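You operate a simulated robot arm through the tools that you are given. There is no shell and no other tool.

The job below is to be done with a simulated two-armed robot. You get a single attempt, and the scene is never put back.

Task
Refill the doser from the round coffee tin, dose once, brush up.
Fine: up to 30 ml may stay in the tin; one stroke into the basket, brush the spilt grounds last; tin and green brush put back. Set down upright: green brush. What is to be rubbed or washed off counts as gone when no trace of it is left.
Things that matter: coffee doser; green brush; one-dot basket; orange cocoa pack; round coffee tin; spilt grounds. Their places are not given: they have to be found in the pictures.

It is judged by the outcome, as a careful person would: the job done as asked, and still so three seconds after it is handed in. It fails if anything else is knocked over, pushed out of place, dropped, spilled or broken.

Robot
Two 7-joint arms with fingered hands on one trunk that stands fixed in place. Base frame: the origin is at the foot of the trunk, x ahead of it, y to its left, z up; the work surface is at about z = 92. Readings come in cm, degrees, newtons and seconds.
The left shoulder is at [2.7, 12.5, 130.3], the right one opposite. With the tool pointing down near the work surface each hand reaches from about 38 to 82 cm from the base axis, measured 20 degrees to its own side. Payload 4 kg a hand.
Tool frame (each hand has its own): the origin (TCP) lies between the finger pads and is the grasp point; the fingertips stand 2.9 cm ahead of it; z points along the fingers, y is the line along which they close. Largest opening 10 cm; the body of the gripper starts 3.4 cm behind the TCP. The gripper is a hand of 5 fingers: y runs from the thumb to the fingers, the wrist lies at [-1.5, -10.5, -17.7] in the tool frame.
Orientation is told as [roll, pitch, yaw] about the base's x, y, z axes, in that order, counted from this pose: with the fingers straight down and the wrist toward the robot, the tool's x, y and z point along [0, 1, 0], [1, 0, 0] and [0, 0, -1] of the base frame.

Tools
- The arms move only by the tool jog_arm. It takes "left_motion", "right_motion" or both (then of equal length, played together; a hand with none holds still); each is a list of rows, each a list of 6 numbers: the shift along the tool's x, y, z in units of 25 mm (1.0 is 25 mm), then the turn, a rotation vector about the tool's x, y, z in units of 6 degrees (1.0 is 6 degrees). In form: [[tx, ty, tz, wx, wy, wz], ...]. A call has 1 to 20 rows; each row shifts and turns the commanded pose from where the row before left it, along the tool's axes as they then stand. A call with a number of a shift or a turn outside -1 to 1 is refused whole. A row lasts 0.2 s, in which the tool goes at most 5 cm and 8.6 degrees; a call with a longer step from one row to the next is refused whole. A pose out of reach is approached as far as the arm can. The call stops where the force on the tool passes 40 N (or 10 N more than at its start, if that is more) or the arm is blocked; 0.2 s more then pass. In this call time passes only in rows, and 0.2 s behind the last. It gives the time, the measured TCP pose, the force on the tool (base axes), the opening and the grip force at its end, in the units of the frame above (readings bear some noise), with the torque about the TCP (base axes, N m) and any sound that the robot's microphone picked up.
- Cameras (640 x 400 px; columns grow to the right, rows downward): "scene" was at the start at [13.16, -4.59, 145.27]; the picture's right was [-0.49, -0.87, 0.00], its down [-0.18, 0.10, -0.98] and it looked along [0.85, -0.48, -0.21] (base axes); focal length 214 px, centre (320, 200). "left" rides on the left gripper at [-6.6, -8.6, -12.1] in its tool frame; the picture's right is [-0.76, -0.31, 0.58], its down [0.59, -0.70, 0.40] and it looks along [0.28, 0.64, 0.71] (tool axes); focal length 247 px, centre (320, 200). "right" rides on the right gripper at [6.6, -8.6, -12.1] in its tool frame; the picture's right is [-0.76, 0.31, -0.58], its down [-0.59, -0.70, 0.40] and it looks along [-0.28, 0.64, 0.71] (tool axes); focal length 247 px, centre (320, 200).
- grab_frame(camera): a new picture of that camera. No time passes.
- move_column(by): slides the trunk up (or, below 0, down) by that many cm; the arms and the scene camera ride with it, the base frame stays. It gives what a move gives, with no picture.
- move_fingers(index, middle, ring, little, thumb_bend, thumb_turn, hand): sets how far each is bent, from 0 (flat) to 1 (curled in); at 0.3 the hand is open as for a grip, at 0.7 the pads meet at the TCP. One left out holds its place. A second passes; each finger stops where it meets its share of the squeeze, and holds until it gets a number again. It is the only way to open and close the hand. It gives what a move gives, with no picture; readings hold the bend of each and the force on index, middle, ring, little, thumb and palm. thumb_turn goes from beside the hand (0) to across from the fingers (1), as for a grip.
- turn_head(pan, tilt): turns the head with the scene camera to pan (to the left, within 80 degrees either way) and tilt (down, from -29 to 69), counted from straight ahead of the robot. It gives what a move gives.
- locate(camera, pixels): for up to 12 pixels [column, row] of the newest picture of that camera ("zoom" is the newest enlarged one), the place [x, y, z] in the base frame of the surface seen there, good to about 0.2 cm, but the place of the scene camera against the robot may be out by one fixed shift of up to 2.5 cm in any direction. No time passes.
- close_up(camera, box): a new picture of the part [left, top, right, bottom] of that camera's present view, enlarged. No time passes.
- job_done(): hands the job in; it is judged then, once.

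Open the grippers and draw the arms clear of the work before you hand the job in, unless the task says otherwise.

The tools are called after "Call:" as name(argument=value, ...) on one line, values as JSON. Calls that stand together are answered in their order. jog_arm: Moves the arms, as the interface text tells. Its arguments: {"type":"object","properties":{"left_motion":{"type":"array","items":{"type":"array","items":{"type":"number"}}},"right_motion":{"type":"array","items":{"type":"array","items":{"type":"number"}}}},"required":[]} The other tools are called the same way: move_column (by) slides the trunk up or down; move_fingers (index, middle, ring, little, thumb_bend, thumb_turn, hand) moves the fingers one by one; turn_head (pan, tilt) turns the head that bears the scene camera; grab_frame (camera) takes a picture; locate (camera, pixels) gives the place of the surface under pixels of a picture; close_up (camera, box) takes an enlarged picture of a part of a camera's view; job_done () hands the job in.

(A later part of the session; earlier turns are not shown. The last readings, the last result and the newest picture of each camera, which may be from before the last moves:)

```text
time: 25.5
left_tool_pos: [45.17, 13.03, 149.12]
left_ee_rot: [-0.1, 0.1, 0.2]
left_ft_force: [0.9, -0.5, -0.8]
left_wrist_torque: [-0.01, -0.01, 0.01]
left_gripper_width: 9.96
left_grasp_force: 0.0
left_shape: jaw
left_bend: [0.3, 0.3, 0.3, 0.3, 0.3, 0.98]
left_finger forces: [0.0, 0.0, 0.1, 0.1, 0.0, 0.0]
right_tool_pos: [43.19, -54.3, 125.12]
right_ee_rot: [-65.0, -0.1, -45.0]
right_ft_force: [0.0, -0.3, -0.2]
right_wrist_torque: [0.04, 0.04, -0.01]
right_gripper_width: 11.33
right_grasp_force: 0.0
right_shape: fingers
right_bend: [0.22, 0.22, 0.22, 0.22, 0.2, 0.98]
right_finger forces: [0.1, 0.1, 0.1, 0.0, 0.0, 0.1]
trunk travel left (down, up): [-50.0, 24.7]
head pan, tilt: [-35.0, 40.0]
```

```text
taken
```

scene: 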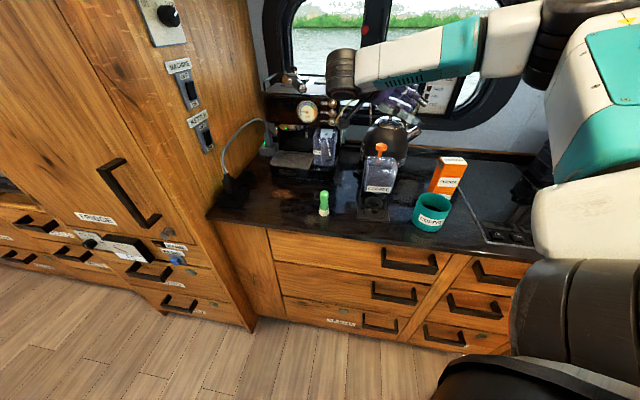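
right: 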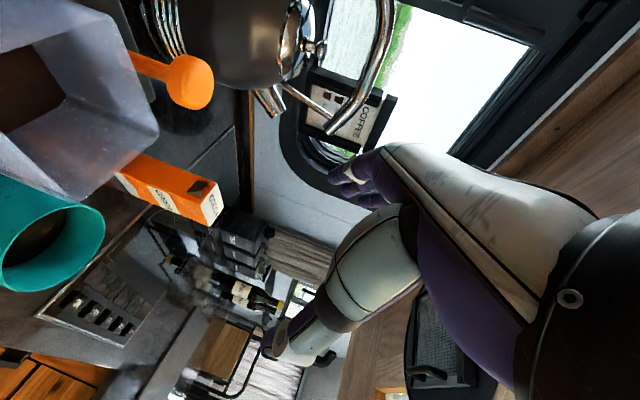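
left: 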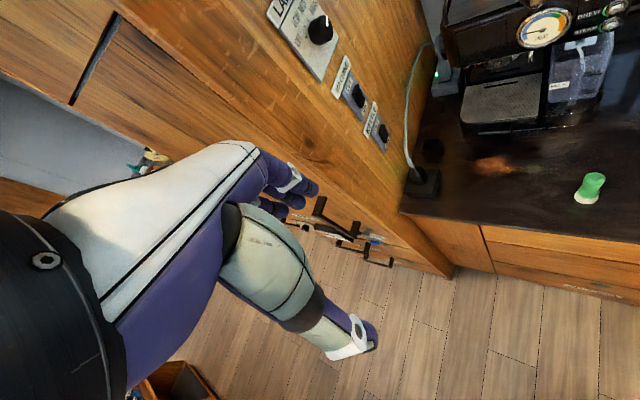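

Opening is now 11.3 cm, giving over 1 cm of clearance each side. I turn the hand back (fingers to the left) at this height before moving over to the tin.

Call:
jog_arm(right_motion=[[0, 0, 0, 0, 1, 0], [0, 0, 0, 0, 1, 0], [0, 0, 0, 0, 1, 0], [0, 0, 0, 0, 1, 0], [0, 0, 0, 0, 1, 0], [0, 0, 0, 0, 1, 0], [0, 0, 0, 0, 1, 0], [0, 0, 0, 0, 1, 0], [0, 0, 0, 0, 1, 0], [0, 0, 0, 0, 1, 0], [0, 0, 0, 0, 1, 0], [0, 0, 0, 0, 1, 0], [0, 0, 0, 0, 1, 0], [0, 0, 0, 0, 1, 0], [0, 0, 0, 0, 1, 0], [0, 0, 0, 0, 1, 0], [0, 0, 0, 0, 1, 0], [0, 0, 0, 0, 1, 0], [0, 0, 0, 0, 1, 0], [0, 0, 0, 0, 1, 0]])

```text
time: 29.7
left_tool_pos: [45.23, 12.93, 149.09]
left_ee_rot: [0.1, 0.1, 0.1]
left_ft_force: [0.6, -0.1, -0.2]
left_wrist_torque: [-0.05, 0.03, 0.01]
left_gripper_width: 9.99
left_grasp_force: 0.0
left_shape: jaw
left_bend: [0.3, 0.3, 0.3, 0.3, 0.3, 0.98]
left_finger forces: [0.0, 0.0, 0.0, 0.1, 0.0, 0.0]
right_tool_pos: [43.04, -54.39, 125.12]
right_ee_rot: [55.1, 0.0, -45.1]
right_ft_force: [-0.8, 0.2, 0.8]
right_wrist_torque: [-0.01, 0.0, -0.01]
right_gripper_width: 11.34
right_grasp_force: 0.1
right_shape: fingers
right_bend: [0.22, 0.22, 0.22, 0.22, 0.2, 0.98]
right_finger forces: [0.1, 0.0, 0.0, 0.1, 0.1, 0.0]
trunk travel left (down, up): [-50.0, 24.7]
head pan, tilt: [-35.0, 40.0]
```

θ=55 now. I rotate to 80° and move right, stopping to the right of and above the tin.

Call:
jog_arm(right_motion=[[0, 0, 0, 0, 0.833, 0], [0, 0, 0, 0, 0.833, 0], [0, 0, 0, 0, 0.833, 0], [0, 0, 0, 0, 0.833, 0], [0, 0, 0, 0, 0.833, 0], [-0.672, -0.152, -0.816, 0, 0, 0], [-0.672, -0.152, -0.816, 0, 0, 0], [-0.672, -0.152, -0.816, 0, 0, 0], [-0.672, -0.152, -0.816, 0, 0, 0], [-0.672, -0.152, -0.816, 0, 0, 0], [-0.672, -0.152, -0.816, 0, 0, 0], [-0.672, -0.152, -0.816, 0, 0, 0], [-0.672, -0.152, -0.816, 0, 0, 0], [-0.672, -0.152, -0.816, 0, 0, 0], [-0.672, -0.152, -0.816, 0, 0, 0]])

Call:
grab_frame(camera="right")

Call:
turn_head(pan=-60, tilt=35)

Call:
grab_frame(camera="scene")

```text
time: 32.9
left_tool_pos: [45.05, 12.98, 149.04]
left_ee_rot: [-0.1, 0.0, 0.1]
left_ft_force: [0.6, -0.2, 0.0]
left_wrist_torque: [-0.01, 0.03, 0.02]
left_gripper_width: 9.98
left_grasp_force: 0.1
left_shape: jaw
left_bend: [0.3, 0.3, 0.3, 0.3, 0.3, 0.98]
left_finger forces: [0.0, 0.1, 0.0, 0.0, 0.1, 0.0]
right_tool_pos: [24.23, -67.88, 112.03]
right_ee_rot: [80.0, 0.0, -44.9]
right_ft_force: [-0.5, 0.2, -0.1]
right_wrist_torque: [0.02, -0.01, -0.01]
right_gripper_width: 11.35
right_grasp_force: 0.0
right_shape: fingers
right_bend: [0.22, 0.22, 0.22, 0.22, 0.2, 0.98]
right_finger forces: [0.0, 0.1, 0.1, 0.0, 0.0, 0.1]
trunk travel left (down, up): [-50.0, 24.7]
head pan, tilt: [-35.0, 40.0]
```

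```text
taken
```

right: 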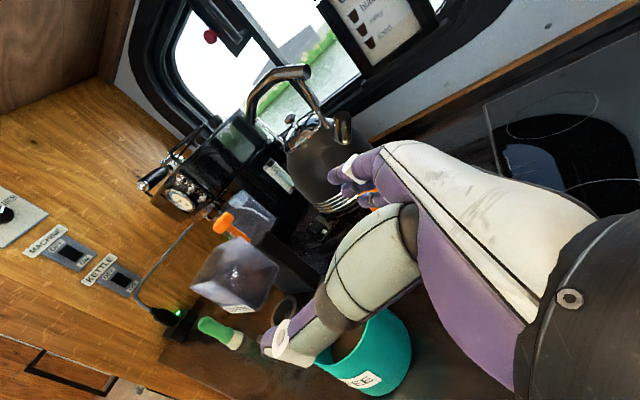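

```text
time: 33.8
left_tool_pos: [45.2, 12.99, 149.09]
left_ee_rot: [-0.1, 0.0, 0.1]
left_ft_force: [-0.1, -0.1, -0.9]
left_wrist_torque: [0.02, 0.02, 0.0]
left_gripper_width: 9.98
left_grasp_force: 0.1
left_shape: jaw
left_bend: [0.3, 0.3, 0.3, 0.3, 0.3, 0.98]
left_finger forces: [0.0, 0.2, 0.0, 0.1, 0.1, 0.0]
right_tool_pos: [24.25, -67.81, 112.12]
right_ee_rot: [80.0, 0.0, -45.0]
right_ft_force: [0.7, -0.9, -0.3]
right_wrist_torque: [-0.01, 0.01, 0.0]
right_gripper_width: 11.32
right_grasp_force: 0.0
right_shape: fingers
right_bend: [0.22, 0.22, 0.22, 0.22, 0.2, 0.98]
right_finger forces: [0.0, 0.1, 0.0, 0.0, 0.0, 0.0]
trunk travel left (down, up): [-50.0, 24.7]
head pan, tilt: [-60.0, 35.0]
```

```text
taken
```

scene: 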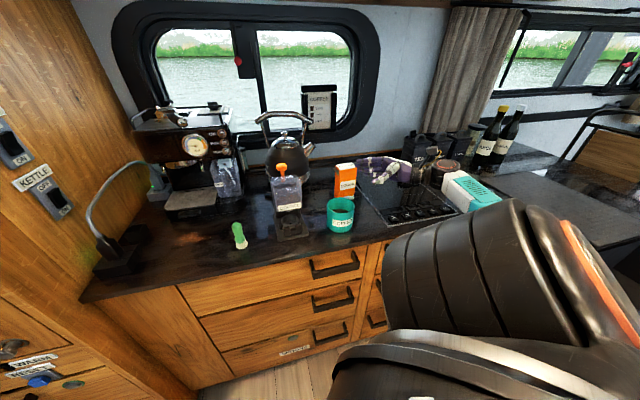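

The wider scene view shows the hand to the right of the tin, above the hob. I descend to just above grasp height, still 1.8 cm right of the tin.

Call:
jog_arm(right_motion=[[-0.724, 0, 0.128, 0, 0, 0], [-0.724, 0, 0.128, 0, 0, 0], [-0.724, 0, 0.128, 0, 0, 0], [-0.724, 0, 0.128, 0, 0, 0], [-0.724, 0, 0.128, 0, 0, 0], [-0.724, 0, 0.128, 0, 0, 0]])

Call:
close_up(camera="scene", box=[260, 120, 480, 250])

Call:
grab_frame(camera="right")

```text
time: 35.2
left_tool_pos: [45.18, 13.03, 149.02]
left_ee_rot: [0.1, 0.1, 0.1]
left_ft_force: [0.6, -0.8, -0.3]
left_wrist_torque: [-0.01, 0.0, 0.0]
left_gripper_width: 9.98
left_grasp_force: 0.0
left_shape: jaw
left_bend: [0.3, 0.3, 0.3, 0.3, 0.3, 0.98]
left_finger forces: [0.1, 0.0, 0.0, 0.0, 0.0, 0.1]
right_tool_pos: [24.38, -67.79, 101.05]
right_ee_rot: [79.9, 0.0, -44.9]
right_ft_force: [0.0, -0.5, 0.5]
right_wrist_torque: [0.01, 0.0, 0.02]
right_gripper_width: 11.33
right_grasp_force: 0.0
right_shape: fingers
right_bend: [0.22, 0.22, 0.22, 0.22, 0.2, 0.98]
right_finger forces: [0.0, 0.0, 0.1, 0.0, 0.0, 0.0]
trunk travel left (down, up): [-50.0, 24.7]
head pan, tilt: [-60.0, 35.0]
```

```text
2.91 times, centred on (370, 185) of scene
```

zoom: 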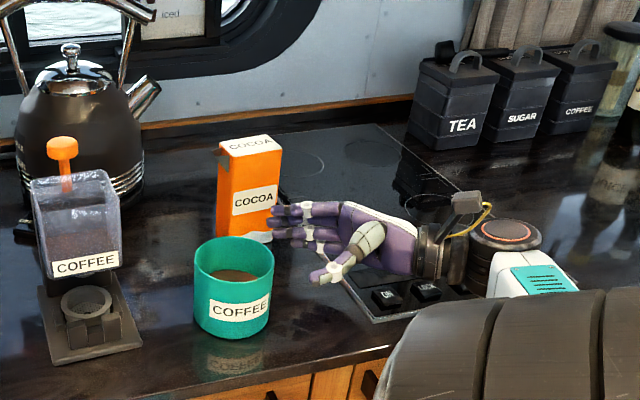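

```text
taken
```

right: 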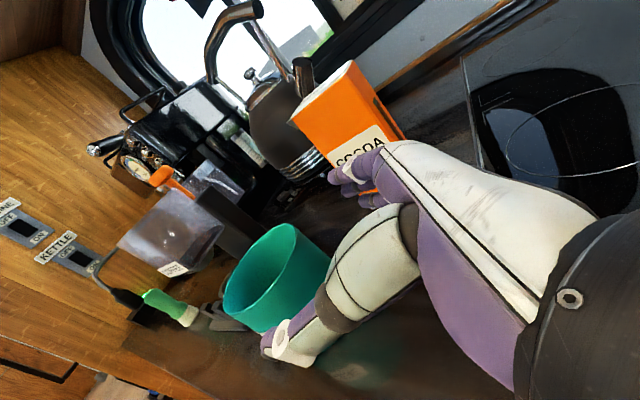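

The picture shows the fingers on the far side and thumb on the near side at the right height. I lower to z≈97.3 and slide 5 cm left so the tin comes between them.

Call:
jog_arm(right_motion=[[-0.739, 0, 0.13, 0, 0, 0], [-0.739, 0, 0.13, 0, 0, 0], [0.085, 0, 0.482, 0, 0, 0], [0.085, 0, 0.482, 0, 0, 0], [0.085, 0, 0.482, 0, 0, 0], [0.085, 0, 0.482, 0, 0, 0]])

Call:
close_up(camera="scene", box=[300, 140, 430, 250])

Call:
grab_frame(camera="right")

```text
time: 36.6
left_tool_pos: [45.18, 12.99, 149.12]
left_ee_rot: [0.0, 0.0, 0.1]
left_ft_force: [-0.2, 0.1, -0.6]
left_wrist_torque: [-0.03, -0.01, 0.02]
left_gripper_width: 9.98
left_grasp_force: 0.1
left_shape: jaw
left_bend: [0.3, 0.3, 0.3, 0.3, 0.3, 0.98]
left_finger forces: [0.0, 0.0, 0.0, 0.1, 0.0, 0.0]
right_tool_pos: [27.77, -64.4, 97.39]
right_ee_rot: [80.0, 0.0, -44.9]
right_ft_force: [-0.1, 0.0, 0.7]
right_wrist_torque: [0.01, 0.02, 0.02]
right_gripper_width: 11.31
right_grasp_force: 0.0
right_shape: fingers
right_bend: [0.22, 0.22, 0.22, 0.22, 0.2, 0.98]
right_finger forces: [0.1, 0.0, 0.1, 0.1, 0.1, 0.0]
trunk travel left (down, up): [-50.0, 24.7]
head pan, tilt: [-60.0, 35.0]
```

```text
3.64 times, centred on (365, 195) of scene
```

zoom: 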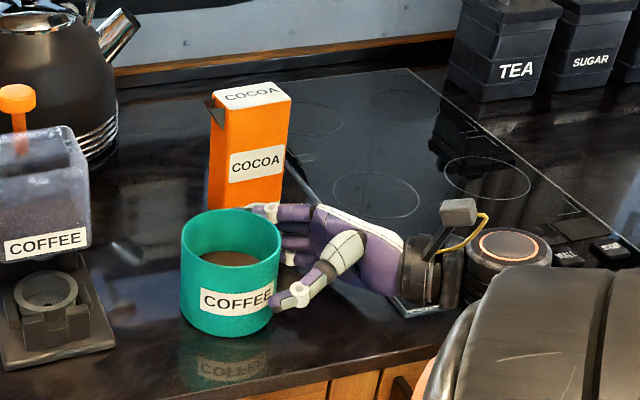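

```text
taken
```

right: 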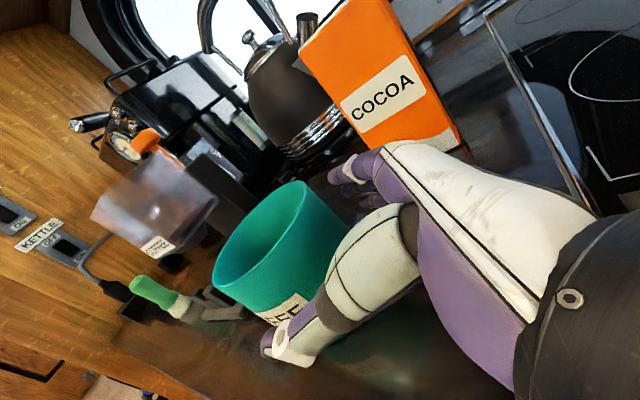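

The tin is between thumb and fingers with no contact. I slide the last 2.5 cm left in small steps, watching the force.

Call:
jog_arm(right_motion=[[0.058, 0, 0.328, 0, 0, 0], [0.058, 0, 0.328, 0, 0, 0], [0.058, 0, 0.328, 0, 0, 0]])

Call:
close_up(camera="scene", box=[300, 140, 430, 250])

Call:
grab_frame(camera="right")

```text
time: 37.4
left_tool_pos: [45.21, 12.92, 148.95]
left_ee_rot: [0.0, 0.0, 0.0]
left_ft_force: [-0.2, -0.1, 1.0]
left_wrist_torque: [-0.02, 0.01, -0.04]
left_gripper_width: 9.94
left_grasp_force: 0.0
left_shape: jaw
left_bend: [0.3, 0.3, 0.3, 0.3, 0.3, 0.98]
left_finger forces: [0.1, 0.1, 0.0, 0.1, 0.1, 0.1]
right_tool_pos: [29.69, -62.56, 97.36]
right_ee_rot: [80.0, 0.1, -44.9]
right_ft_force: [-0.4, -0.1, 0.4]
right_wrist_torque: [0.01, -0.01, 0.0]
right_gripper_width: 11.31
right_grasp_force: 0.0
right_shape: fingers
right_bend: [0.22, 0.22, 0.22, 0.22, 0.2, 0.98]
right_finger forces: [0.0, 0.0, 0.1, 0.0, 0.1, 0.0]
trunk travel left (down, up): [-50.0, 24.7]
head pan, tilt: [-60.0, 35.0]
```

```text
3.64 times, centred on (365, 195) of scene
```

zoom: 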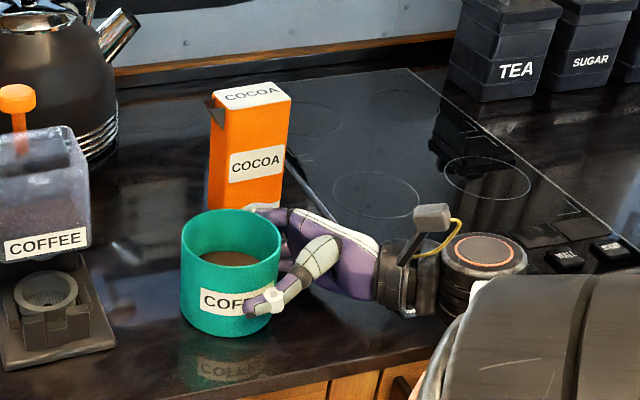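

```text
taken
```

right: 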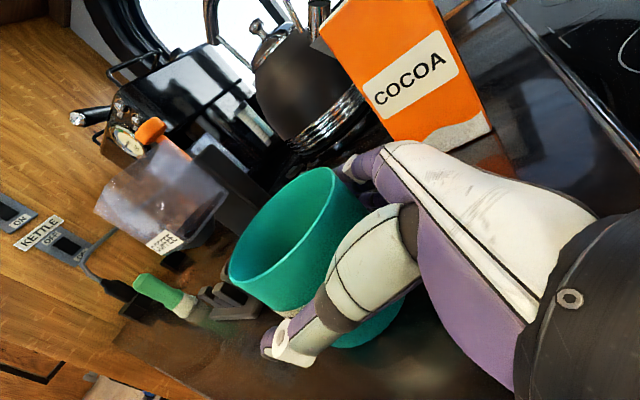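

No contact yet; TCP is 1.7 cm right of the tin's axis. I close the fingers gently, first to nearly touching, then to a squeeze.

Call:
move_fingers(hand="right", index=0.33, middle=0.33, ring=0.33, little=0.33, thumb_bend=0.33)

Call:
move_fingers(hand="right", index=0.42, middle=0.42, ring=0.42, little=0.42, thumb_bend=0.42)

Call:
close_up(camera="scene", box=[300, 140, 430, 250])

Call:
grab_frame(camera="right")

```text
time: 38.4
left_tool_pos: [45.17, 12.98, 149.01]
left_ee_rot: [0.1, -0.1, 0.1]
left_ft_force: [0.3, 0.0, -0.2]
left_wrist_torque: [0.04, 0.02, -0.01]
left_gripper_width: 10.0
left_grasp_force: 0.1
left_shape: jaw
left_bend: [0.3, 0.3, 0.3, 0.3, 0.3, 0.98]
left_finger forces: [0.0, 0.0, 0.0, 0.1, 0.0, 0.0]
right_tool_pos: [29.53, -62.58, 97.46]
right_ee_rot: [80.0, -0.1, -44.9]
right_ft_force: [0.3, -0.3, -0.6]
right_wrist_torque: [0.0, 0.05, -0.03]
right_gripper_width: 9.25
right_grasp_force: 0.8
right_shape: fingers
right_bend: [0.33, 0.33, 0.33, 0.33, 0.33, 0.98]
right_finger forces: [0.5, 0.0, 0.0, 0.0, 0.0, 0.0]
trunk travel left (down, up): [-50.0, 24.7]
head pan, tilt: [-60.0, 35.0]
```

```text
time: 39.4
left_tool_pos: [45.18, 12.99, 149.0]
left_ee_rot: [0.0, 0.1, 0.0]
left_ft_force: [0.1, -0.6, 0.2]
left_wrist_torque: [0.0, 0.01, 0.01]
left_gripper_width: 9.98
left_grasp_force: 0.0
left_shape: jaw
left_bend: [0.3, 0.3, 0.3, 0.3, 0.3, 0.98]
left_finger forces: [0.0, 0.0, 0.0, 0.0, 0.0, 0.0]
right_tool_pos: [29.35, -62.71, 97.39]
right_ee_rot: [80.0, -0.1, -45.1]
right_ft_force: [0.3, -0.2, -0.7]
right_wrist_torque: [0.01, 0.0, -0.04]
right_gripper_width: 8.24
right_grasp_force: 6.6
right_shape: fingers
right_bend: [0.38, 0.41, 0.42, 0.42, 0.38, 0.97]
right_finger forces: [6.1, 0.6, 0.1, 0.1, 6.2, 0.0]
trunk travel left (down, up): [-50.0, 24.7]
head pan, tilt: [-60.0, 35.0]
```

```text
3.64 times, centred on (365, 195) of scene
```

zoom: 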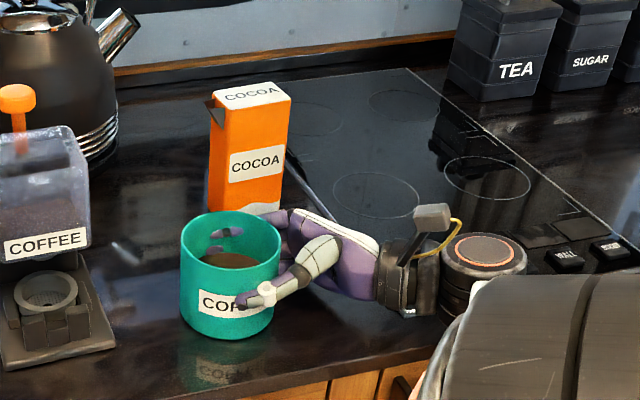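

```text
taken
```

right: 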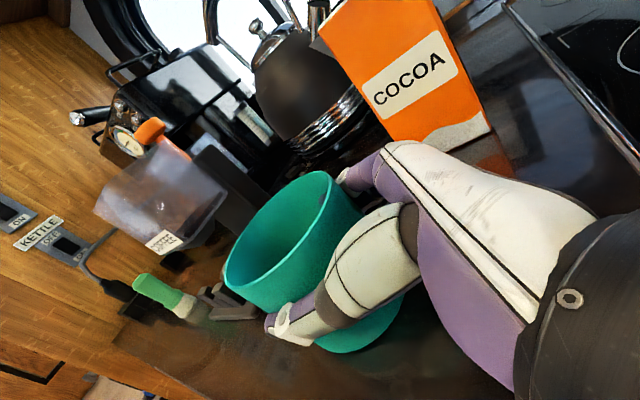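

Index and thumb hold at about 6 N, the other fingers have not met the tin yet. I close further so they all come to bear.

Call:
move_fingers(hand="right", index=0.5, middle=0.5, ring=0.5, little=0.5, thumb_bend=0.5)

Call:
close_up(camera="scene", box=[310, 160, 400, 250])

Call:
close_up(camera="right", box=[200, 120, 440, 370])

```text
time: 40.4
left_tool_pos: [45.16, 12.93, 148.99]
left_ee_rot: [0.0, 0.0, 0.1]
left_ft_force: [-0.2, -0.7, 0.2]
left_wrist_torque: [0.01, 0.01, 0.02]
left_gripper_width: 9.98
left_grasp_force: 0.0
left_shape: jaw
left_bend: [0.3, 0.3, 0.3, 0.3, 0.3, 0.98]
left_finger forces: [0.0, 0.0, 0.1, 0.1, 0.1, 0.0]
right_tool_pos: [29.43, -62.65, 97.49]
right_ee_rot: [80.0, -0.1, -45.0]
right_ft_force: [0.1, 0.3, 0.2]
right_wrist_torque: [-0.17, -0.11, 0.03]
right_gripper_width: 8.11
right_grasp_force: 18.3
right_shape: fingers
right_bend: [0.42, 0.46, 0.46, 0.48, 0.39, 0.96]
right_finger forces: [10.6, 3.3, 2.3, 2.8, 17.9, 0.0]
trunk travel left (down, up): [-50.0, 24.7]
head pan, tilt: [-60.0, 35.0]
```

```text
4.44 times, centred on (355, 205) of scene
```

zoom: 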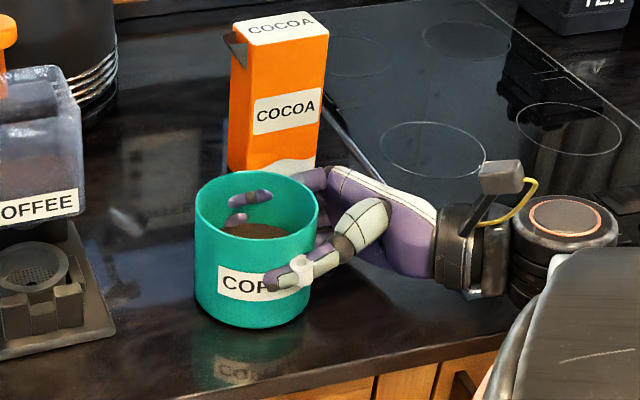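

```text
1.60 times, centred on (320, 245) of right
```

zoom: 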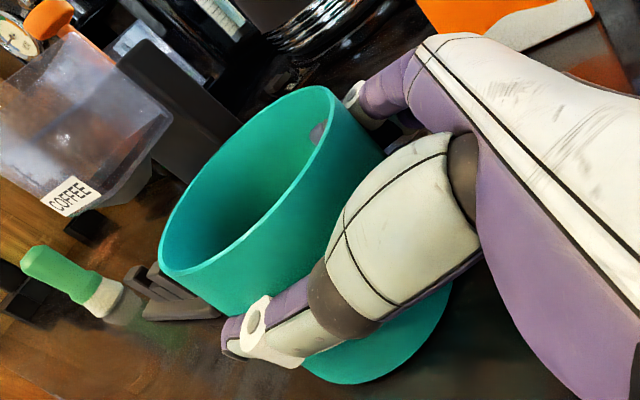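

All fingers now bear on the tin (about 18 N squeeze). I note the grasp pose (29.43,-62.65,97.45) for putting the tin back, and lift 2 cm to check the hold.

Call:
jog_arm(right_motion=[[0.263, 0, -0.046, 0, 0, 0], [0.263, 0, -0.046, 0, 0, 0], [0.263, 0, -0.046, 0, 0, 0]])

Call:
close_up(camera="scene", box=[310, 160, 400, 250])

```text
time: 41.2
left_tool_pos: [45.1, 13.04, 149.03]
left_ee_rot: [0.0, 0.0, 0.1]
left_ft_force: [-0.1, 0.5, 0.3]
left_wrist_torque: [-0.01, 0.02, -0.02]
left_gripper_width: 9.97
left_grasp_force: 0.1
left_shape: jaw
left_bend: [0.3, 0.3, 0.3, 0.3, 0.3, 0.98]
left_finger forces: [0.1, 0.0, 0.1, 0.0, 0.1, 0.0]
right_tool_pos: [29.42, -62.57, 99.35]
right_ee_rot: [80.0, 0.0, -45.0]
right_ft_force: [-0.3, 1.2, -1.6]
right_wrist_torque: [-0.02, 0.02, 0.03]
right_gripper_width: 8.08
right_grasp_force: 17.6
right_shape: fingers
right_bend: [0.42, 0.46, 0.46, 0.48, 0.39, 0.96]
right_finger forces: [10.7, 3.1, 2.1, 2.5, 17.9, 0.0]
trunk travel left (down, up): [-50.0, 24.7]
head pan, tilt: [-60.0, 35.0]
```

```text
4.44 times, centred on (355, 205) of scene
```

zoom: 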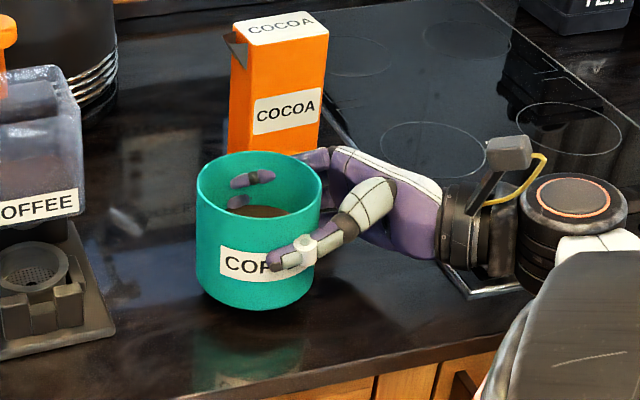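

The tin rises upright with the hand (about 1.6 N). I lift to z≈120, straight up.

Call:
jog_arm(right_motion=[[0.4, 0, -0.071, 0, 0, 0], [0.7, 0, -0.123, 0, 0, 0], [0.8, 0, -0.141, 0, 0, 0], [0.8, 0, -0.141, 0, 0, 0], [0.8, 0, -0.141, 0, 0, 0], [0.8, 0, -0.141, 0, 0, 0], [0.8, 0, -0.141, 0, 0, 0], [0.8, 0, -0.141, 0, 0, 0], [0.8, 0, -0.141, 0, 0, 0], [0.8, 0, -0.141, 0, 0, 0], [0.4, 0, -0.071, 0, 0, 0], [0.2, 0, -0.035, 0, 0, 0]])

Call:
grab_frame(camera="right")

Call:
grab_frame(camera="scene")

```text
time: 43.8
left_tool_pos: [45.26, 12.99, 148.97]
left_ee_rot: [0.0, 0.0, 0.1]
left_ft_force: [-0.5, 0.1, 0.0]
left_wrist_torque: [0.0, 0.02, 0.01]
left_gripper_width: 9.99
left_grasp_force: 0.0
left_shape: jaw
left_bend: [0.3, 0.3, 0.3, 0.3, 0.3, 0.98]
left_finger forces: [0.0, 0.0, 0.1, 0.1, 0.1, 0.1]
right_tool_pos: [29.5, -62.57, 120.02]
right_ee_rot: [80.0, 0.0, -45.0]
right_ft_force: [-0.2, 0.5, -1.8]
right_wrist_torque: [-0.02, 0.01, 0.01]
right_gripper_width: 8.09
right_grasp_force: 18.2
right_shape: fingers
right_bend: [0.42, 0.46, 0.46, 0.48, 0.39, 0.96]
right_finger forces: [10.7, 3.0, 2.2, 2.6, 17.9, 0.0]
trunk travel left (down, up): [-50.0, 24.7]
head pan, tilt: [-60.0, 35.0]
```

```text
taken
```

right: 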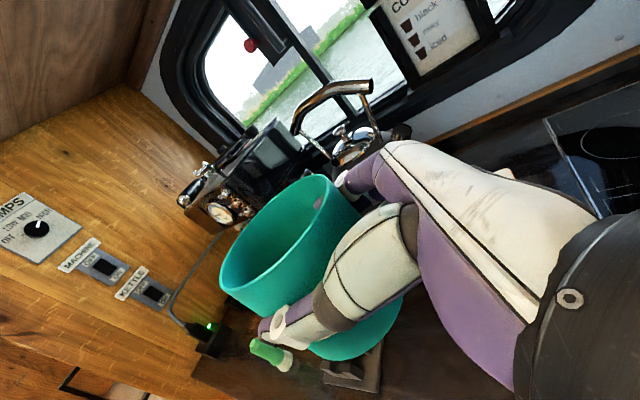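

```text
taken
```

scene: 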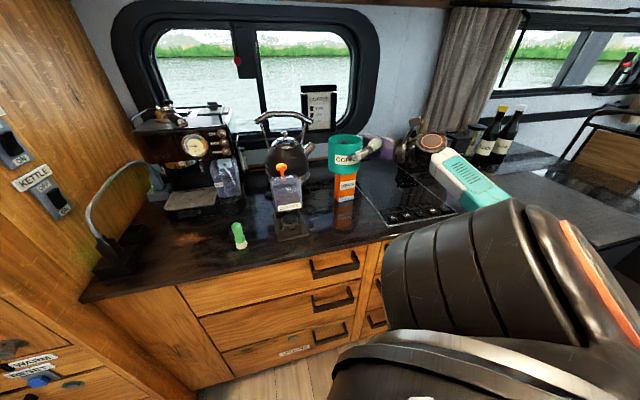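

I measure where the rim of the held tin is relative to the hand (rim ellipse from (222,280) to (355,215)).

Call:
locate(camera="right", pixels=[[222, 275], [230, 255], [255, 220], [290, 187], [322, 176], [236, 303], [265, 309], [300, 290], [332, 250], [345, 200], [280, 250], [340, 352]])

Call:
locate(camera="scene", pixels=[[331, 139], [345, 137], [361, 140], [345, 145], [345, 170], [331, 165], [280, 168], [273, 180], [301, 180], [285, 205]])

```text
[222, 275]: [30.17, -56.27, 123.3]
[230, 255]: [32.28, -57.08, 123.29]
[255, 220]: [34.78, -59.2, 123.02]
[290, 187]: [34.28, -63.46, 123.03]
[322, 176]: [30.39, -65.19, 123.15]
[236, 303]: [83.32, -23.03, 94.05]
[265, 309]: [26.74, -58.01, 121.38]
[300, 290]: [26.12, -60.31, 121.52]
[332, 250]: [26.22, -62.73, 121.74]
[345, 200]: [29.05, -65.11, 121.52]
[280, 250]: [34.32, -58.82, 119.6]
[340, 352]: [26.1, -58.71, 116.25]
```

```text
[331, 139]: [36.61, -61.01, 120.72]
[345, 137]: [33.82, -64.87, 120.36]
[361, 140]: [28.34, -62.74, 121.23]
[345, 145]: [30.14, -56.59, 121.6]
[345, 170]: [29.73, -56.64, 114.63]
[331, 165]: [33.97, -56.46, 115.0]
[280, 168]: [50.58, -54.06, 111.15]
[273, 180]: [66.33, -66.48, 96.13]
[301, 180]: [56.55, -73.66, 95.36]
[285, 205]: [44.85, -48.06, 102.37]
```

The rim is 3.15 cm above the TCP and the tin's axis 1.96 cm left of it. I carry the tin upright to just right of the hopper and then tilt it 45° while bringing the lip over the hopper.

Call:
jog_arm(right_motion=[[0.242, 0.37, 0.506, 0, 0, 0], [0.242, 0.37, 0.506, 0, 0, 0], [0.242, 0.37, 0.506, 0, 0, 0], [0.242, 0.37, 0.506, 0, 0, 0], [-0.123, 0, 0.262, 0, -0.75, 0], [-0.102, 0, 0.271, 0, -0.75, 0], [-0.081, 0, 0.278, 0, -0.75, 0], [-0.059, 0, 0.283, 0, -0.75, 0], [-0.036, 0, 0.287, 0, -0.75, 0], [-0.014, 0, 0.289, 0, -0.75, 0], [0.009, 0, 0.289, 0, -0.75, 0]])

Call:
grab_frame(camera="right")

Call:
grab_frame(camera="scene")

```text
time: 46.2
left_tool_pos: [45.32, 12.99, 149.02]
left_ee_rot: [-0.1, 0.1, 0.0]
left_ft_force: [0.2, 0.0, -0.1]
left_wrist_torque: [0.01, -0.02, -0.05]
left_gripper_width: 9.98
left_grasp_force: 0.0
left_shape: jaw
left_bend: [0.3, 0.3, 0.3, 0.3, 0.3, 0.98]
left_finger forces: [0.1, 0.1, 0.1, 0.0, 0.0, 0.0]
right_tool_pos: [38.86, -58.54, 118.42]
right_ee_rot: [48.4, 0.0, -45.1]
right_ft_force: [-0.2, -0.3, -3.3]
right_wrist_torque: [-0.04, -0.03, -0.02]
right_gripper_width: 8.07
right_grasp_force: 18.0
right_shape: fingers
right_bend: [0.42, 0.46, 0.47, 0.48, 0.4, 0.96]
right_finger forces: [10.7, 3.0, 2.2, 2.6, 17.7, 0.0]
trunk travel left (down, up): [-50.0, 24.7]
head pan, tilt: [-60.0, 35.0]
```

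```text
taken
```

right: 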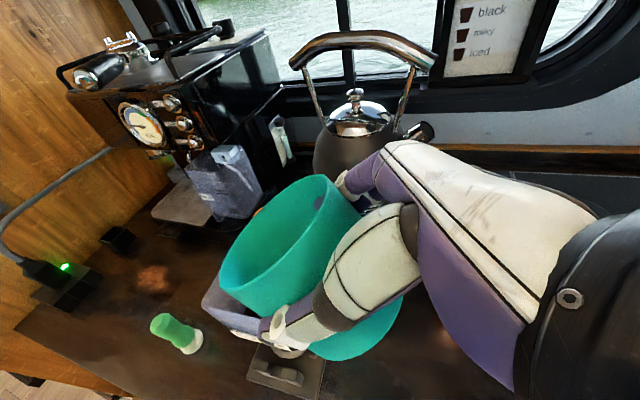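

```text
taken
```

scene: 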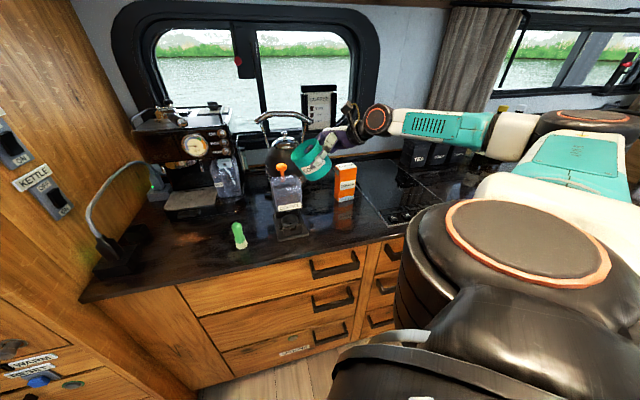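

The tin is tilted about 32° near the hopper. I enlarge the scene view to check the clearance between lip and hopper.

Call:
close_up(camera="scene", box=[250, 110, 370, 220])

Call:
jog_arm(right_motion=[[0.032, 0, 0.288, 0, -0.75, 0], [0.054, 0, 0.284, 0, -0.75, 0], [0.076, 0, 0.279, 0, -0.75, 0]])

Call:
close_up(camera="scene", box=[250, 110, 370, 220])

Call:
grab_frame(camera="right")

```text
3.64 times, centred on (310, 165) of scene
```

zoom: 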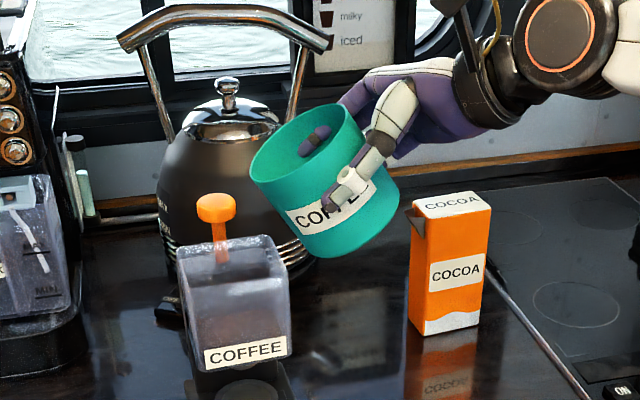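

```text
time: 47.0
left_tool_pos: [45.2, 13.05, 148.99]
left_ee_rot: [0.0, 0.1, 0.1]
left_ft_force: [0.8, 0.0, -0.2]
left_wrist_torque: [0.02, 0.04, -0.02]
left_gripper_width: 9.98
left_grasp_force: 0.1
left_shape: jaw
left_bend: [0.3, 0.3, 0.3, 0.3, 0.3, 0.98]
left_finger forces: [0.0, 0.0, 0.0, 0.0, 0.0, 0.0]
right_tool_pos: [40.26, -57.19, 117.22]
right_ee_rot: [34.9, 0.1, -45.0]
right_ft_force: [-0.6, -0.1, -1.9]
right_wrist_torque: [-0.03, -0.02, -0.01]
right_gripper_width: 8.11
right_grasp_force: 18.4
right_shape: fingers
right_bend: [0.42, 0.46, 0.47, 0.48, 0.4, 0.96]
right_finger forces: [10.8, 3.0, 2.1, 2.5, 17.6, 0.0]
trunk travel left (down, up): [-50.0, 24.7]
head pan, tilt: [-60.0, 35.0]
```

```text
3.64 times, centred on (310, 165) of scene
```

zoom: 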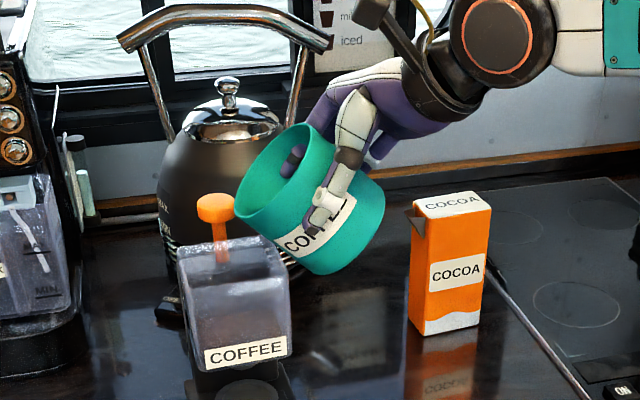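

```text
taken
```

right: 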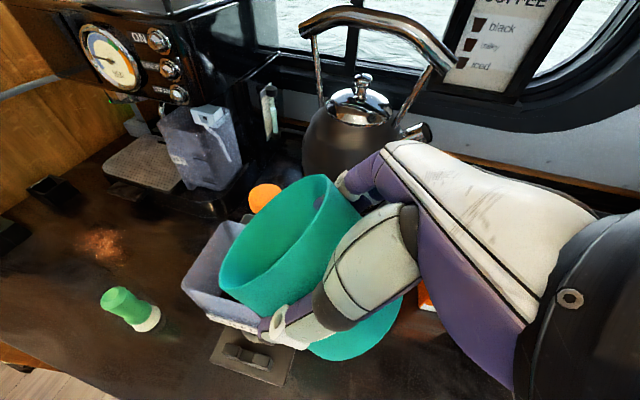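

At 45° tilt the lip is over the hopper's right half. I measure the lip and the hopper rim in the right camera to confirm the pour point.

Call:
locate(camera="right", pixels=[[222, 275], [223, 288], [233, 303], [240, 240], [320, 177], [265, 195], [216, 225], [187, 285], [205, 318], [255, 330], [244, 222], [190, 270]])

```text
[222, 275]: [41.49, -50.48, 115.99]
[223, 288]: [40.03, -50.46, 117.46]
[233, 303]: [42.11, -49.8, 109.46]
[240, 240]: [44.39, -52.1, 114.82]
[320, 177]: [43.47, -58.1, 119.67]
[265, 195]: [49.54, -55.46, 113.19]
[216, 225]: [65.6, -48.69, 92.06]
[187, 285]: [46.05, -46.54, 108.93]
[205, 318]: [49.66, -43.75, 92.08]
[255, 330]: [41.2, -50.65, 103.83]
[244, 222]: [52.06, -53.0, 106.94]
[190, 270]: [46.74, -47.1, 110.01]
```

The lip's lowest point is at about U 5.4, N 68.2, z 114.8 — inside the hopper opening. I now rotate about that lip point in small steps (2.5° per row) to α≈70°.

Call:
jog_arm(right_motion=[[0.103, 0, -0.0714, 0, -0.4167, 0], [0.103, 0, -0.0714, 0, -0.4167, 0], [0.103, 0, -0.0714, 0, -0.4167, 0], [0.103, 0, -0.0714, 0, -0.4167, 0], [0.103, 0, -0.0714, 0, -0.4167, 0], [0.103, 0, -0.0714, 0, -0.4167, 0], [0.103, 0, -0.0714, 0, -0.4167, 0], [0.103, 0, -0.0714, 0, -0.4167, 0]])

Call:
close_up(camera="scene", box=[250, 110, 370, 220])

Call:
grab_frame(camera="right")

```text
time: 48.8
left_tool_pos: [45.24, 13.1, 149.15]
left_ee_rot: [0.0, 0.0, 0.0]
left_ft_force: [0.3, 0.6, 0.0]
left_wrist_torque: [-0.02, -0.02, 0.0]
left_gripper_width: 9.97
left_grasp_force: 0.2
left_shape: jaw
left_bend: [0.3, 0.3, 0.3, 0.3, 0.3, 0.98]
left_finger forces: [0.0, 0.0, 0.1, 0.0, 0.1, 0.0]
right_tool_pos: [40.86, -56.3, 119.46]
right_ee_rot: [14.9, -0.1, -45.0]
right_ft_force: [-0.6, 0.9, -2.4]
right_wrist_torque: [-0.01, -0.01, 0.02]
right_gripper_width: 8.11
right_grasp_force: 17.5
right_shape: fingers
right_bend: [0.42, 0.46, 0.47, 0.48, 0.4, 0.96]
right_finger forces: [10.9, 3.0, 2.1, 2.1, 17.5, 0.0]
trunk travel left (down, up): [-50.0, 24.7]
head pan, tilt: [-60.0, 35.0]
```

```text
3.64 times, centred on (310, 165) of scene
```

zoom: 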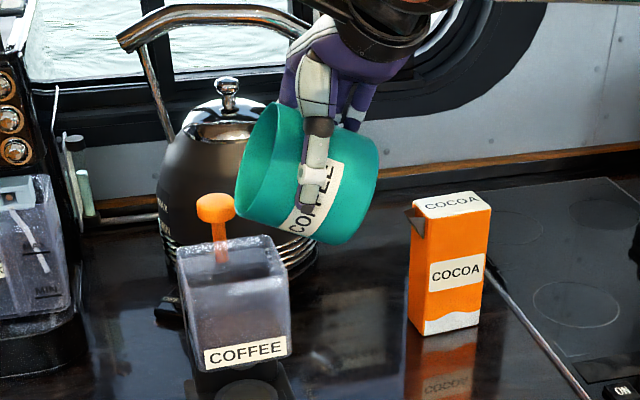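

```text
taken
```

right: 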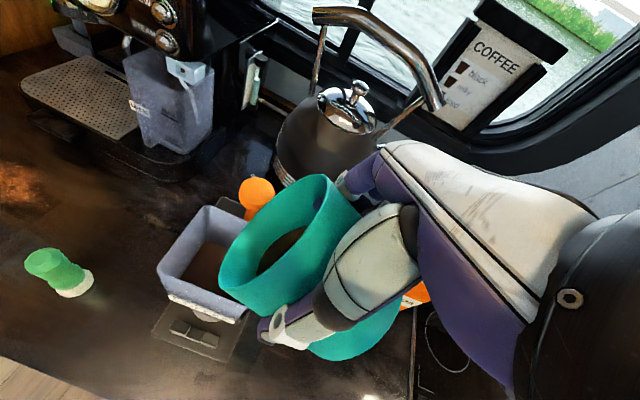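

At α=65° grounds are visible inside the tin but none leave yet; lip is still over the hopper. I continue to 85°.

Call:
jog_arm(right_motion=[[0.103, 0, -0.0714, 0, -0.4167, 0], [0.103, 0, -0.0714, 0, -0.4167, 0], [0.103, 0, -0.0714, 0, -0.4167, 0], [0.103, 0, -0.0714, 0, -0.4167, 0], [0.103, 0, -0.0714, 0, -0.4167, 0], [0.103, 0, -0.0714, 0, -0.4167, 0], [0.103, 0, -0.0714, 0, -0.4167, 0], [0.103, 0, -0.0714, 0, -0.4167, 0]])

Call:
close_up(camera="scene", box=[250, 110, 370, 220])

Call:
grab_frame(camera="right")

```text
time: 50.6
left_tool_pos: [45.27, 12.9, 149.01]
left_ee_rot: [-0.1, 0.1, 0.0]
left_ft_force: [0.5, -0.3, 0.2]
left_wrist_torque: [0.02, 0.0, 0.0]
left_gripper_width: 9.97
left_grasp_force: 0.0
left_shape: jaw
left_bend: [0.3, 0.3, 0.3, 0.3, 0.3, 0.98]
left_finger forces: [0.0, 0.0, 0.1, 0.1, 0.1, 0.0]
right_tool_pos: [42.45, -55.08, 121.05]
right_ee_rot: [-5.1, 0.1, -45.0]
right_ft_force: [0.8, 0.3, -2.3]
right_wrist_torque: [0.03, -0.01, 0.0]
right_gripper_width: 8.13
right_grasp_force: 18.4
right_shape: fingers
right_bend: [0.42, 0.46, 0.47, 0.49, 0.4, 0.95]
right_finger forces: [10.9, 3.0, 2.0, 2.1, 17.4, 0.0]
trunk travel left (down, up): [-50.0, 24.7]
head pan, tilt: [-60.0, 35.0]
```

```text
3.64 times, centred on (310, 165) of scene
```

zoom: 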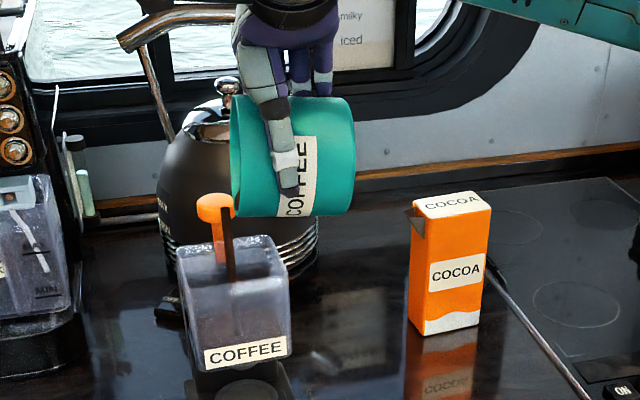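

```text
taken
```

right: 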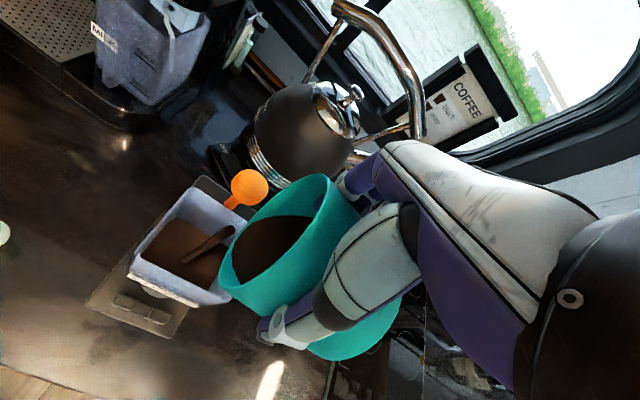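

A thin stream now falls from the lip into the middle of the hopper. I let it run and tilt on slowly.

Call:
jog_arm(right_motion=[[0, 0, 0, 0, 0, 0], [0, 0, 0, 0, 0, 0], [0, 0, 0, 0, 0, 0], [0.052, 0, -0.0357, 0, -0.208, 0], [0.052, 0, -0.0357, 0, -0.208, 0], [0.052, 0, -0.0357, 0, -0.208, 0], [0.052, 0, -0.0357, 0, -0.208, 0], [0, 0, 0, 0, 0, 0], [0, 0, 0, 0, 0, 0]])

Call:
close_up(camera="scene", box=[250, 110, 370, 220])

Call:
grab_frame(camera="right")

```text
time: 52.6
left_tool_pos: [45.25, 13.06, 149.12]
left_ee_rot: [0.0, -0.1, 0.0]
left_ft_force: [0.8, 1.0, 0.5]
left_wrist_torque: [0.02, -0.01, 0.02]
left_gripper_width: 9.97
left_grasp_force: 0.0
left_shape: jaw
left_bend: [0.3, 0.3, 0.3, 0.3, 0.3, 0.98]
left_finger forces: [0.0, 0.1, 0.1, 0.0, 0.1, 0.1]
right_tool_pos: [42.69, -54.61, 121.4]
right_ee_rot: [-10.0, 0.0, -45.0]
right_ft_force: [-0.3, -0.5, -0.7]
right_wrist_torque: [0.03, -0.06, -0.01]
right_gripper_width: 8.11
right_grasp_force: 17.7
right_shape: fingers
right_bend: [0.42, 0.46, 0.47, 0.49, 0.4, 0.95]
right_finger forces: [11.0, 3.0, 2.1, 2.1, 17.4, 0.0]
trunk travel left (down, up): [-50.0, 24.7]
head pan, tilt: [-60.0, 35.0]
```

```text
3.64 times, centred on (310, 165) of scene
```

zoom: 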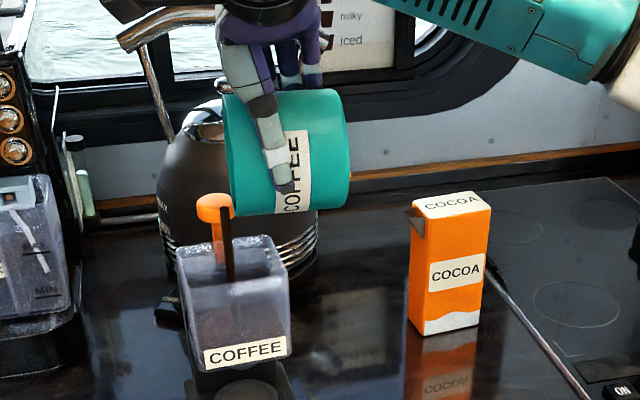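

```text
taken
```

right: 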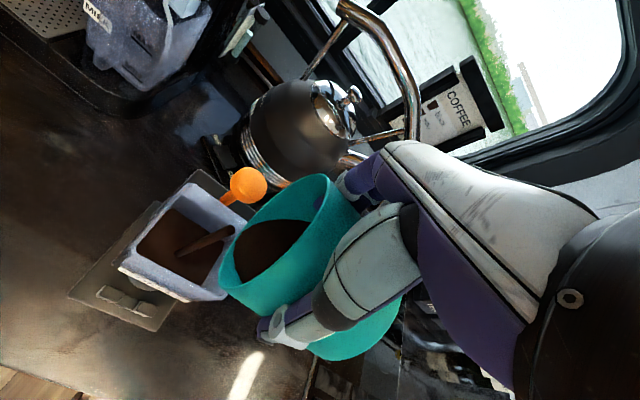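

The stream lands mid-hopper with nothing outside it. I continue tilting slowly to about 105°.

Call:
jog_arm(right_motion=[[0.062, 0, -0.0428, 0, -0.25, 0], [0.062, 0, -0.0428, 0, -0.25, 0], [0.062, 0, -0.0428, 0, -0.25, 0], [0.062, 0, -0.0428, 0, -0.25, 0], [0.062, 0, -0.0428, 0, -0.25, 0], [0.062, 0, -0.0428, 0, -0.25, 0], [0.062, 0, -0.0428, 0, -0.25, 0], [0.062, 0, -0.0428, 0, -0.25, 0], [0.062, 0, -0.0428, 0, -0.25, 0], [0.062, 0, -0.0428, 0, -0.25, 0], [0, 0, 0, 0, 0, 0], [0, 0, 0, 0, 0, 0]])

Call:
close_up(camera="scene", box=[250, 110, 370, 220])

Call:
grab_frame(camera="right")

```text
time: 55.2
left_tool_pos: [45.32, 12.98, 149.02]
left_ee_rot: [-0.1, -0.1, 0.1]
left_ft_force: [-0.1, -0.2, -0.3]
left_wrist_torque: [0.0, 0.0, 0.01]
left_gripper_width: 9.99
left_grasp_force: 0.0
left_shape: jaw
left_bend: [0.3, 0.3, 0.3, 0.3, 0.3, 0.98]
left_finger forces: [0.0, 0.1, 0.0, 0.0, 0.0, 0.0]
right_tool_pos: [44.04, -53.33, 121.92]
right_ee_rot: [-25.0, 0.1, -45.0]
right_ft_force: [-0.2, -0.3, -2.5]
right_wrist_torque: [0.0, -0.04, -0.03]
right_gripper_width: 8.1
right_grasp_force: 17.4
right_shape: fingers
right_bend: [0.42, 0.46, 0.47, 0.49, 0.4, 0.95]
right_finger forces: [11.0, 2.9, 2.0, 2.1, 17.4, 0.0]
trunk travel left (down, up): [-50.0, 24.7]
head pan, tilt: [-60.0, 35.0]
```

```text
3.64 times, centred on (310, 165) of scene
```

zoom: 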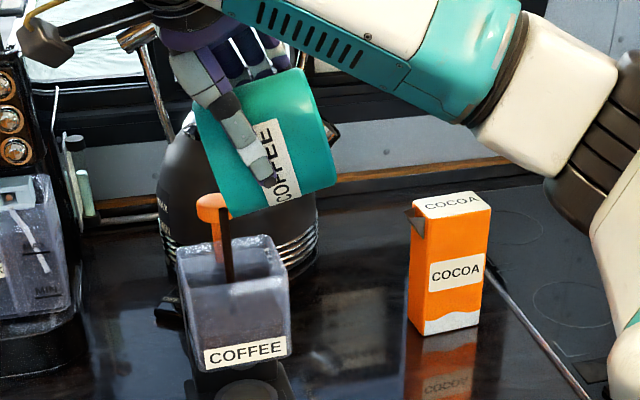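

```text
taken
```

right: 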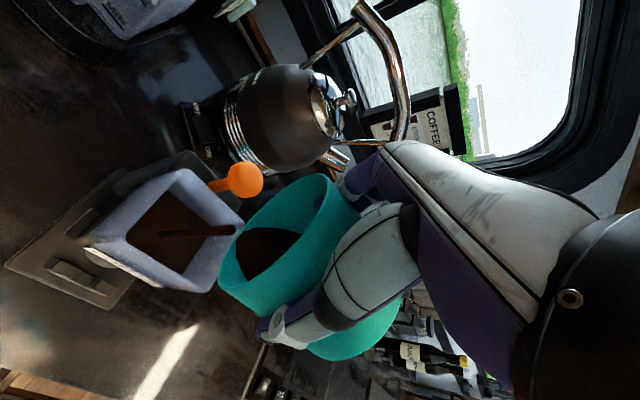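

Flow continues cleanly into the hopper at α=105°. I go on to about 122°.

Call:
jog_arm(right_motion=[[0, 0, 0, 0, 0, 0], [0, 0, 0, 0, 0, 0], [0.062, 0, -0.0428, 0, -0.25, 0], [0.062, 0, -0.0428, 0, -0.25, 0], [0.062, 0, -0.0428, 0, -0.25, 0], [0.062, 0, -0.0428, 0, -0.25, 0], [0.062, 0, -0.0428, 0, -0.25, 0], [0.062, 0, -0.0428, 0, -0.25, 0], [0.062, 0, -0.0428, 0, -0.25, 0], [0.062, 0, -0.0428, 0, -0.25, 0], [0.062, 0, -0.0428, 0, -0.25, 0], [0.062, 0, -0.0428, 0, -0.25, 0], [0.062, 0, -0.0428, 0, -0.25, 0], [0, 0, 0, 0, 0, 0], [0, 0, 0, 0, 0, 0]])

Call:
close_up(camera="scene", box=[250, 110, 370, 220])

Call:
grab_frame(camera="right")

```text
time: 58.4
left_tool_pos: [45.23, 12.98, 148.94]
left_ee_rot: [0.0, 0.0, 0.1]
left_ft_force: [0.1, -0.3, 0.2]
left_wrist_torque: [0.02, 0.0, -0.01]
left_gripper_width: 9.97
left_grasp_force: 0.0
left_shape: jaw
left_bend: [0.3, 0.3, 0.3, 0.3, 0.3, 0.98]
left_finger forces: [0.0, 0.1, 0.1, 0.0, 0.1, 0.1]
right_tool_pos: [45.56, -51.79, 122.05]
right_ee_rot: [-41.5, 0.0, -45.1]
right_ft_force: [0.2, -0.3, -1.4]
right_wrist_torque: [-0.01, -0.05, 0.0]
right_gripper_width: 8.11
right_grasp_force: 18.0
right_shape: fingers
right_bend: [0.42, 0.46, 0.47, 0.49, 0.4, 0.95]
right_finger forces: [11.1, 3.0, 2.0, 2.0, 17.5, 0.0]
trunk travel left (down, up): [-50.0, 24.7]
head pan, tilt: [-60.0, 35.0]
```

```text
3.64 times, centred on (310, 165) of scene
```

zoom: 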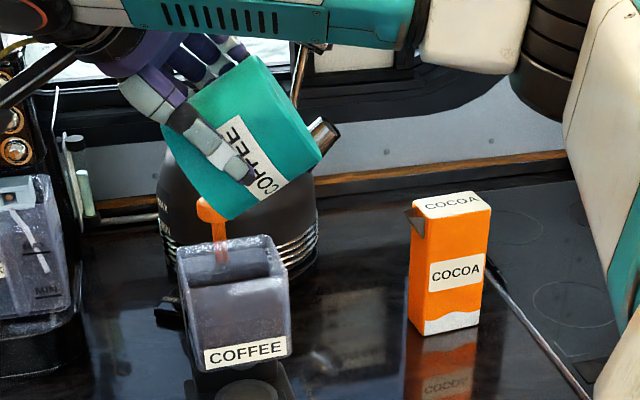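

```text
taken
```

right: 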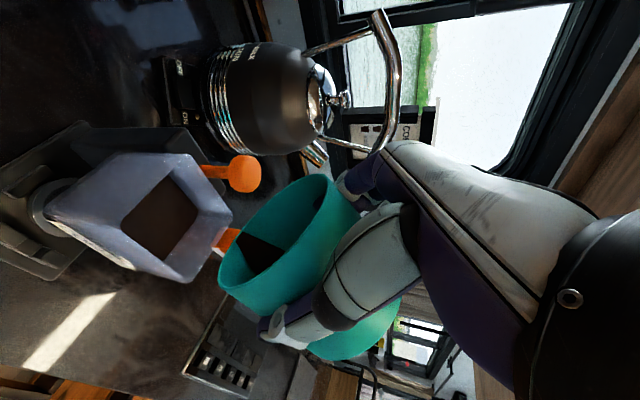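

No stream is visible now. I enlarge the right camera's view to see what remains in the tin and the hopper level.

Call:
close_up(camera="right", box=[90, 140, 370, 340])

Call:
locate(camera="right", pixels=[[255, 252], [265, 265], [160, 215], [180, 210], [150, 230], [228, 270], [225, 245], [280, 210]])

```text
2.00 times, centred on (230, 240) of right
```

zoom: 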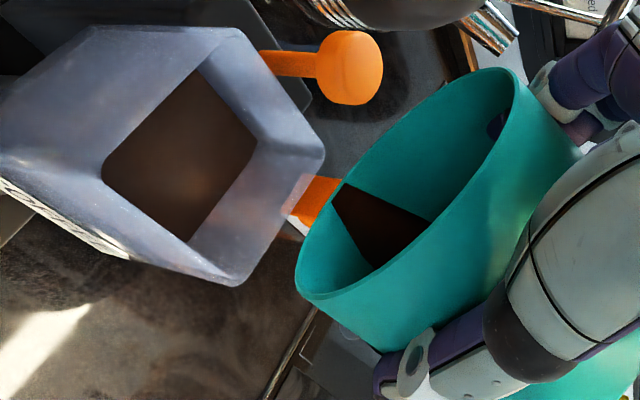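

```text
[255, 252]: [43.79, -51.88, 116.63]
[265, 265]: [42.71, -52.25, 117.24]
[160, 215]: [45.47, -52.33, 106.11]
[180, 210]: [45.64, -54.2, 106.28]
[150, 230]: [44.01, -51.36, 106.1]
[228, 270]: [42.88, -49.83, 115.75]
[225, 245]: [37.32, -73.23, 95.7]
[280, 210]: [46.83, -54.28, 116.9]
```

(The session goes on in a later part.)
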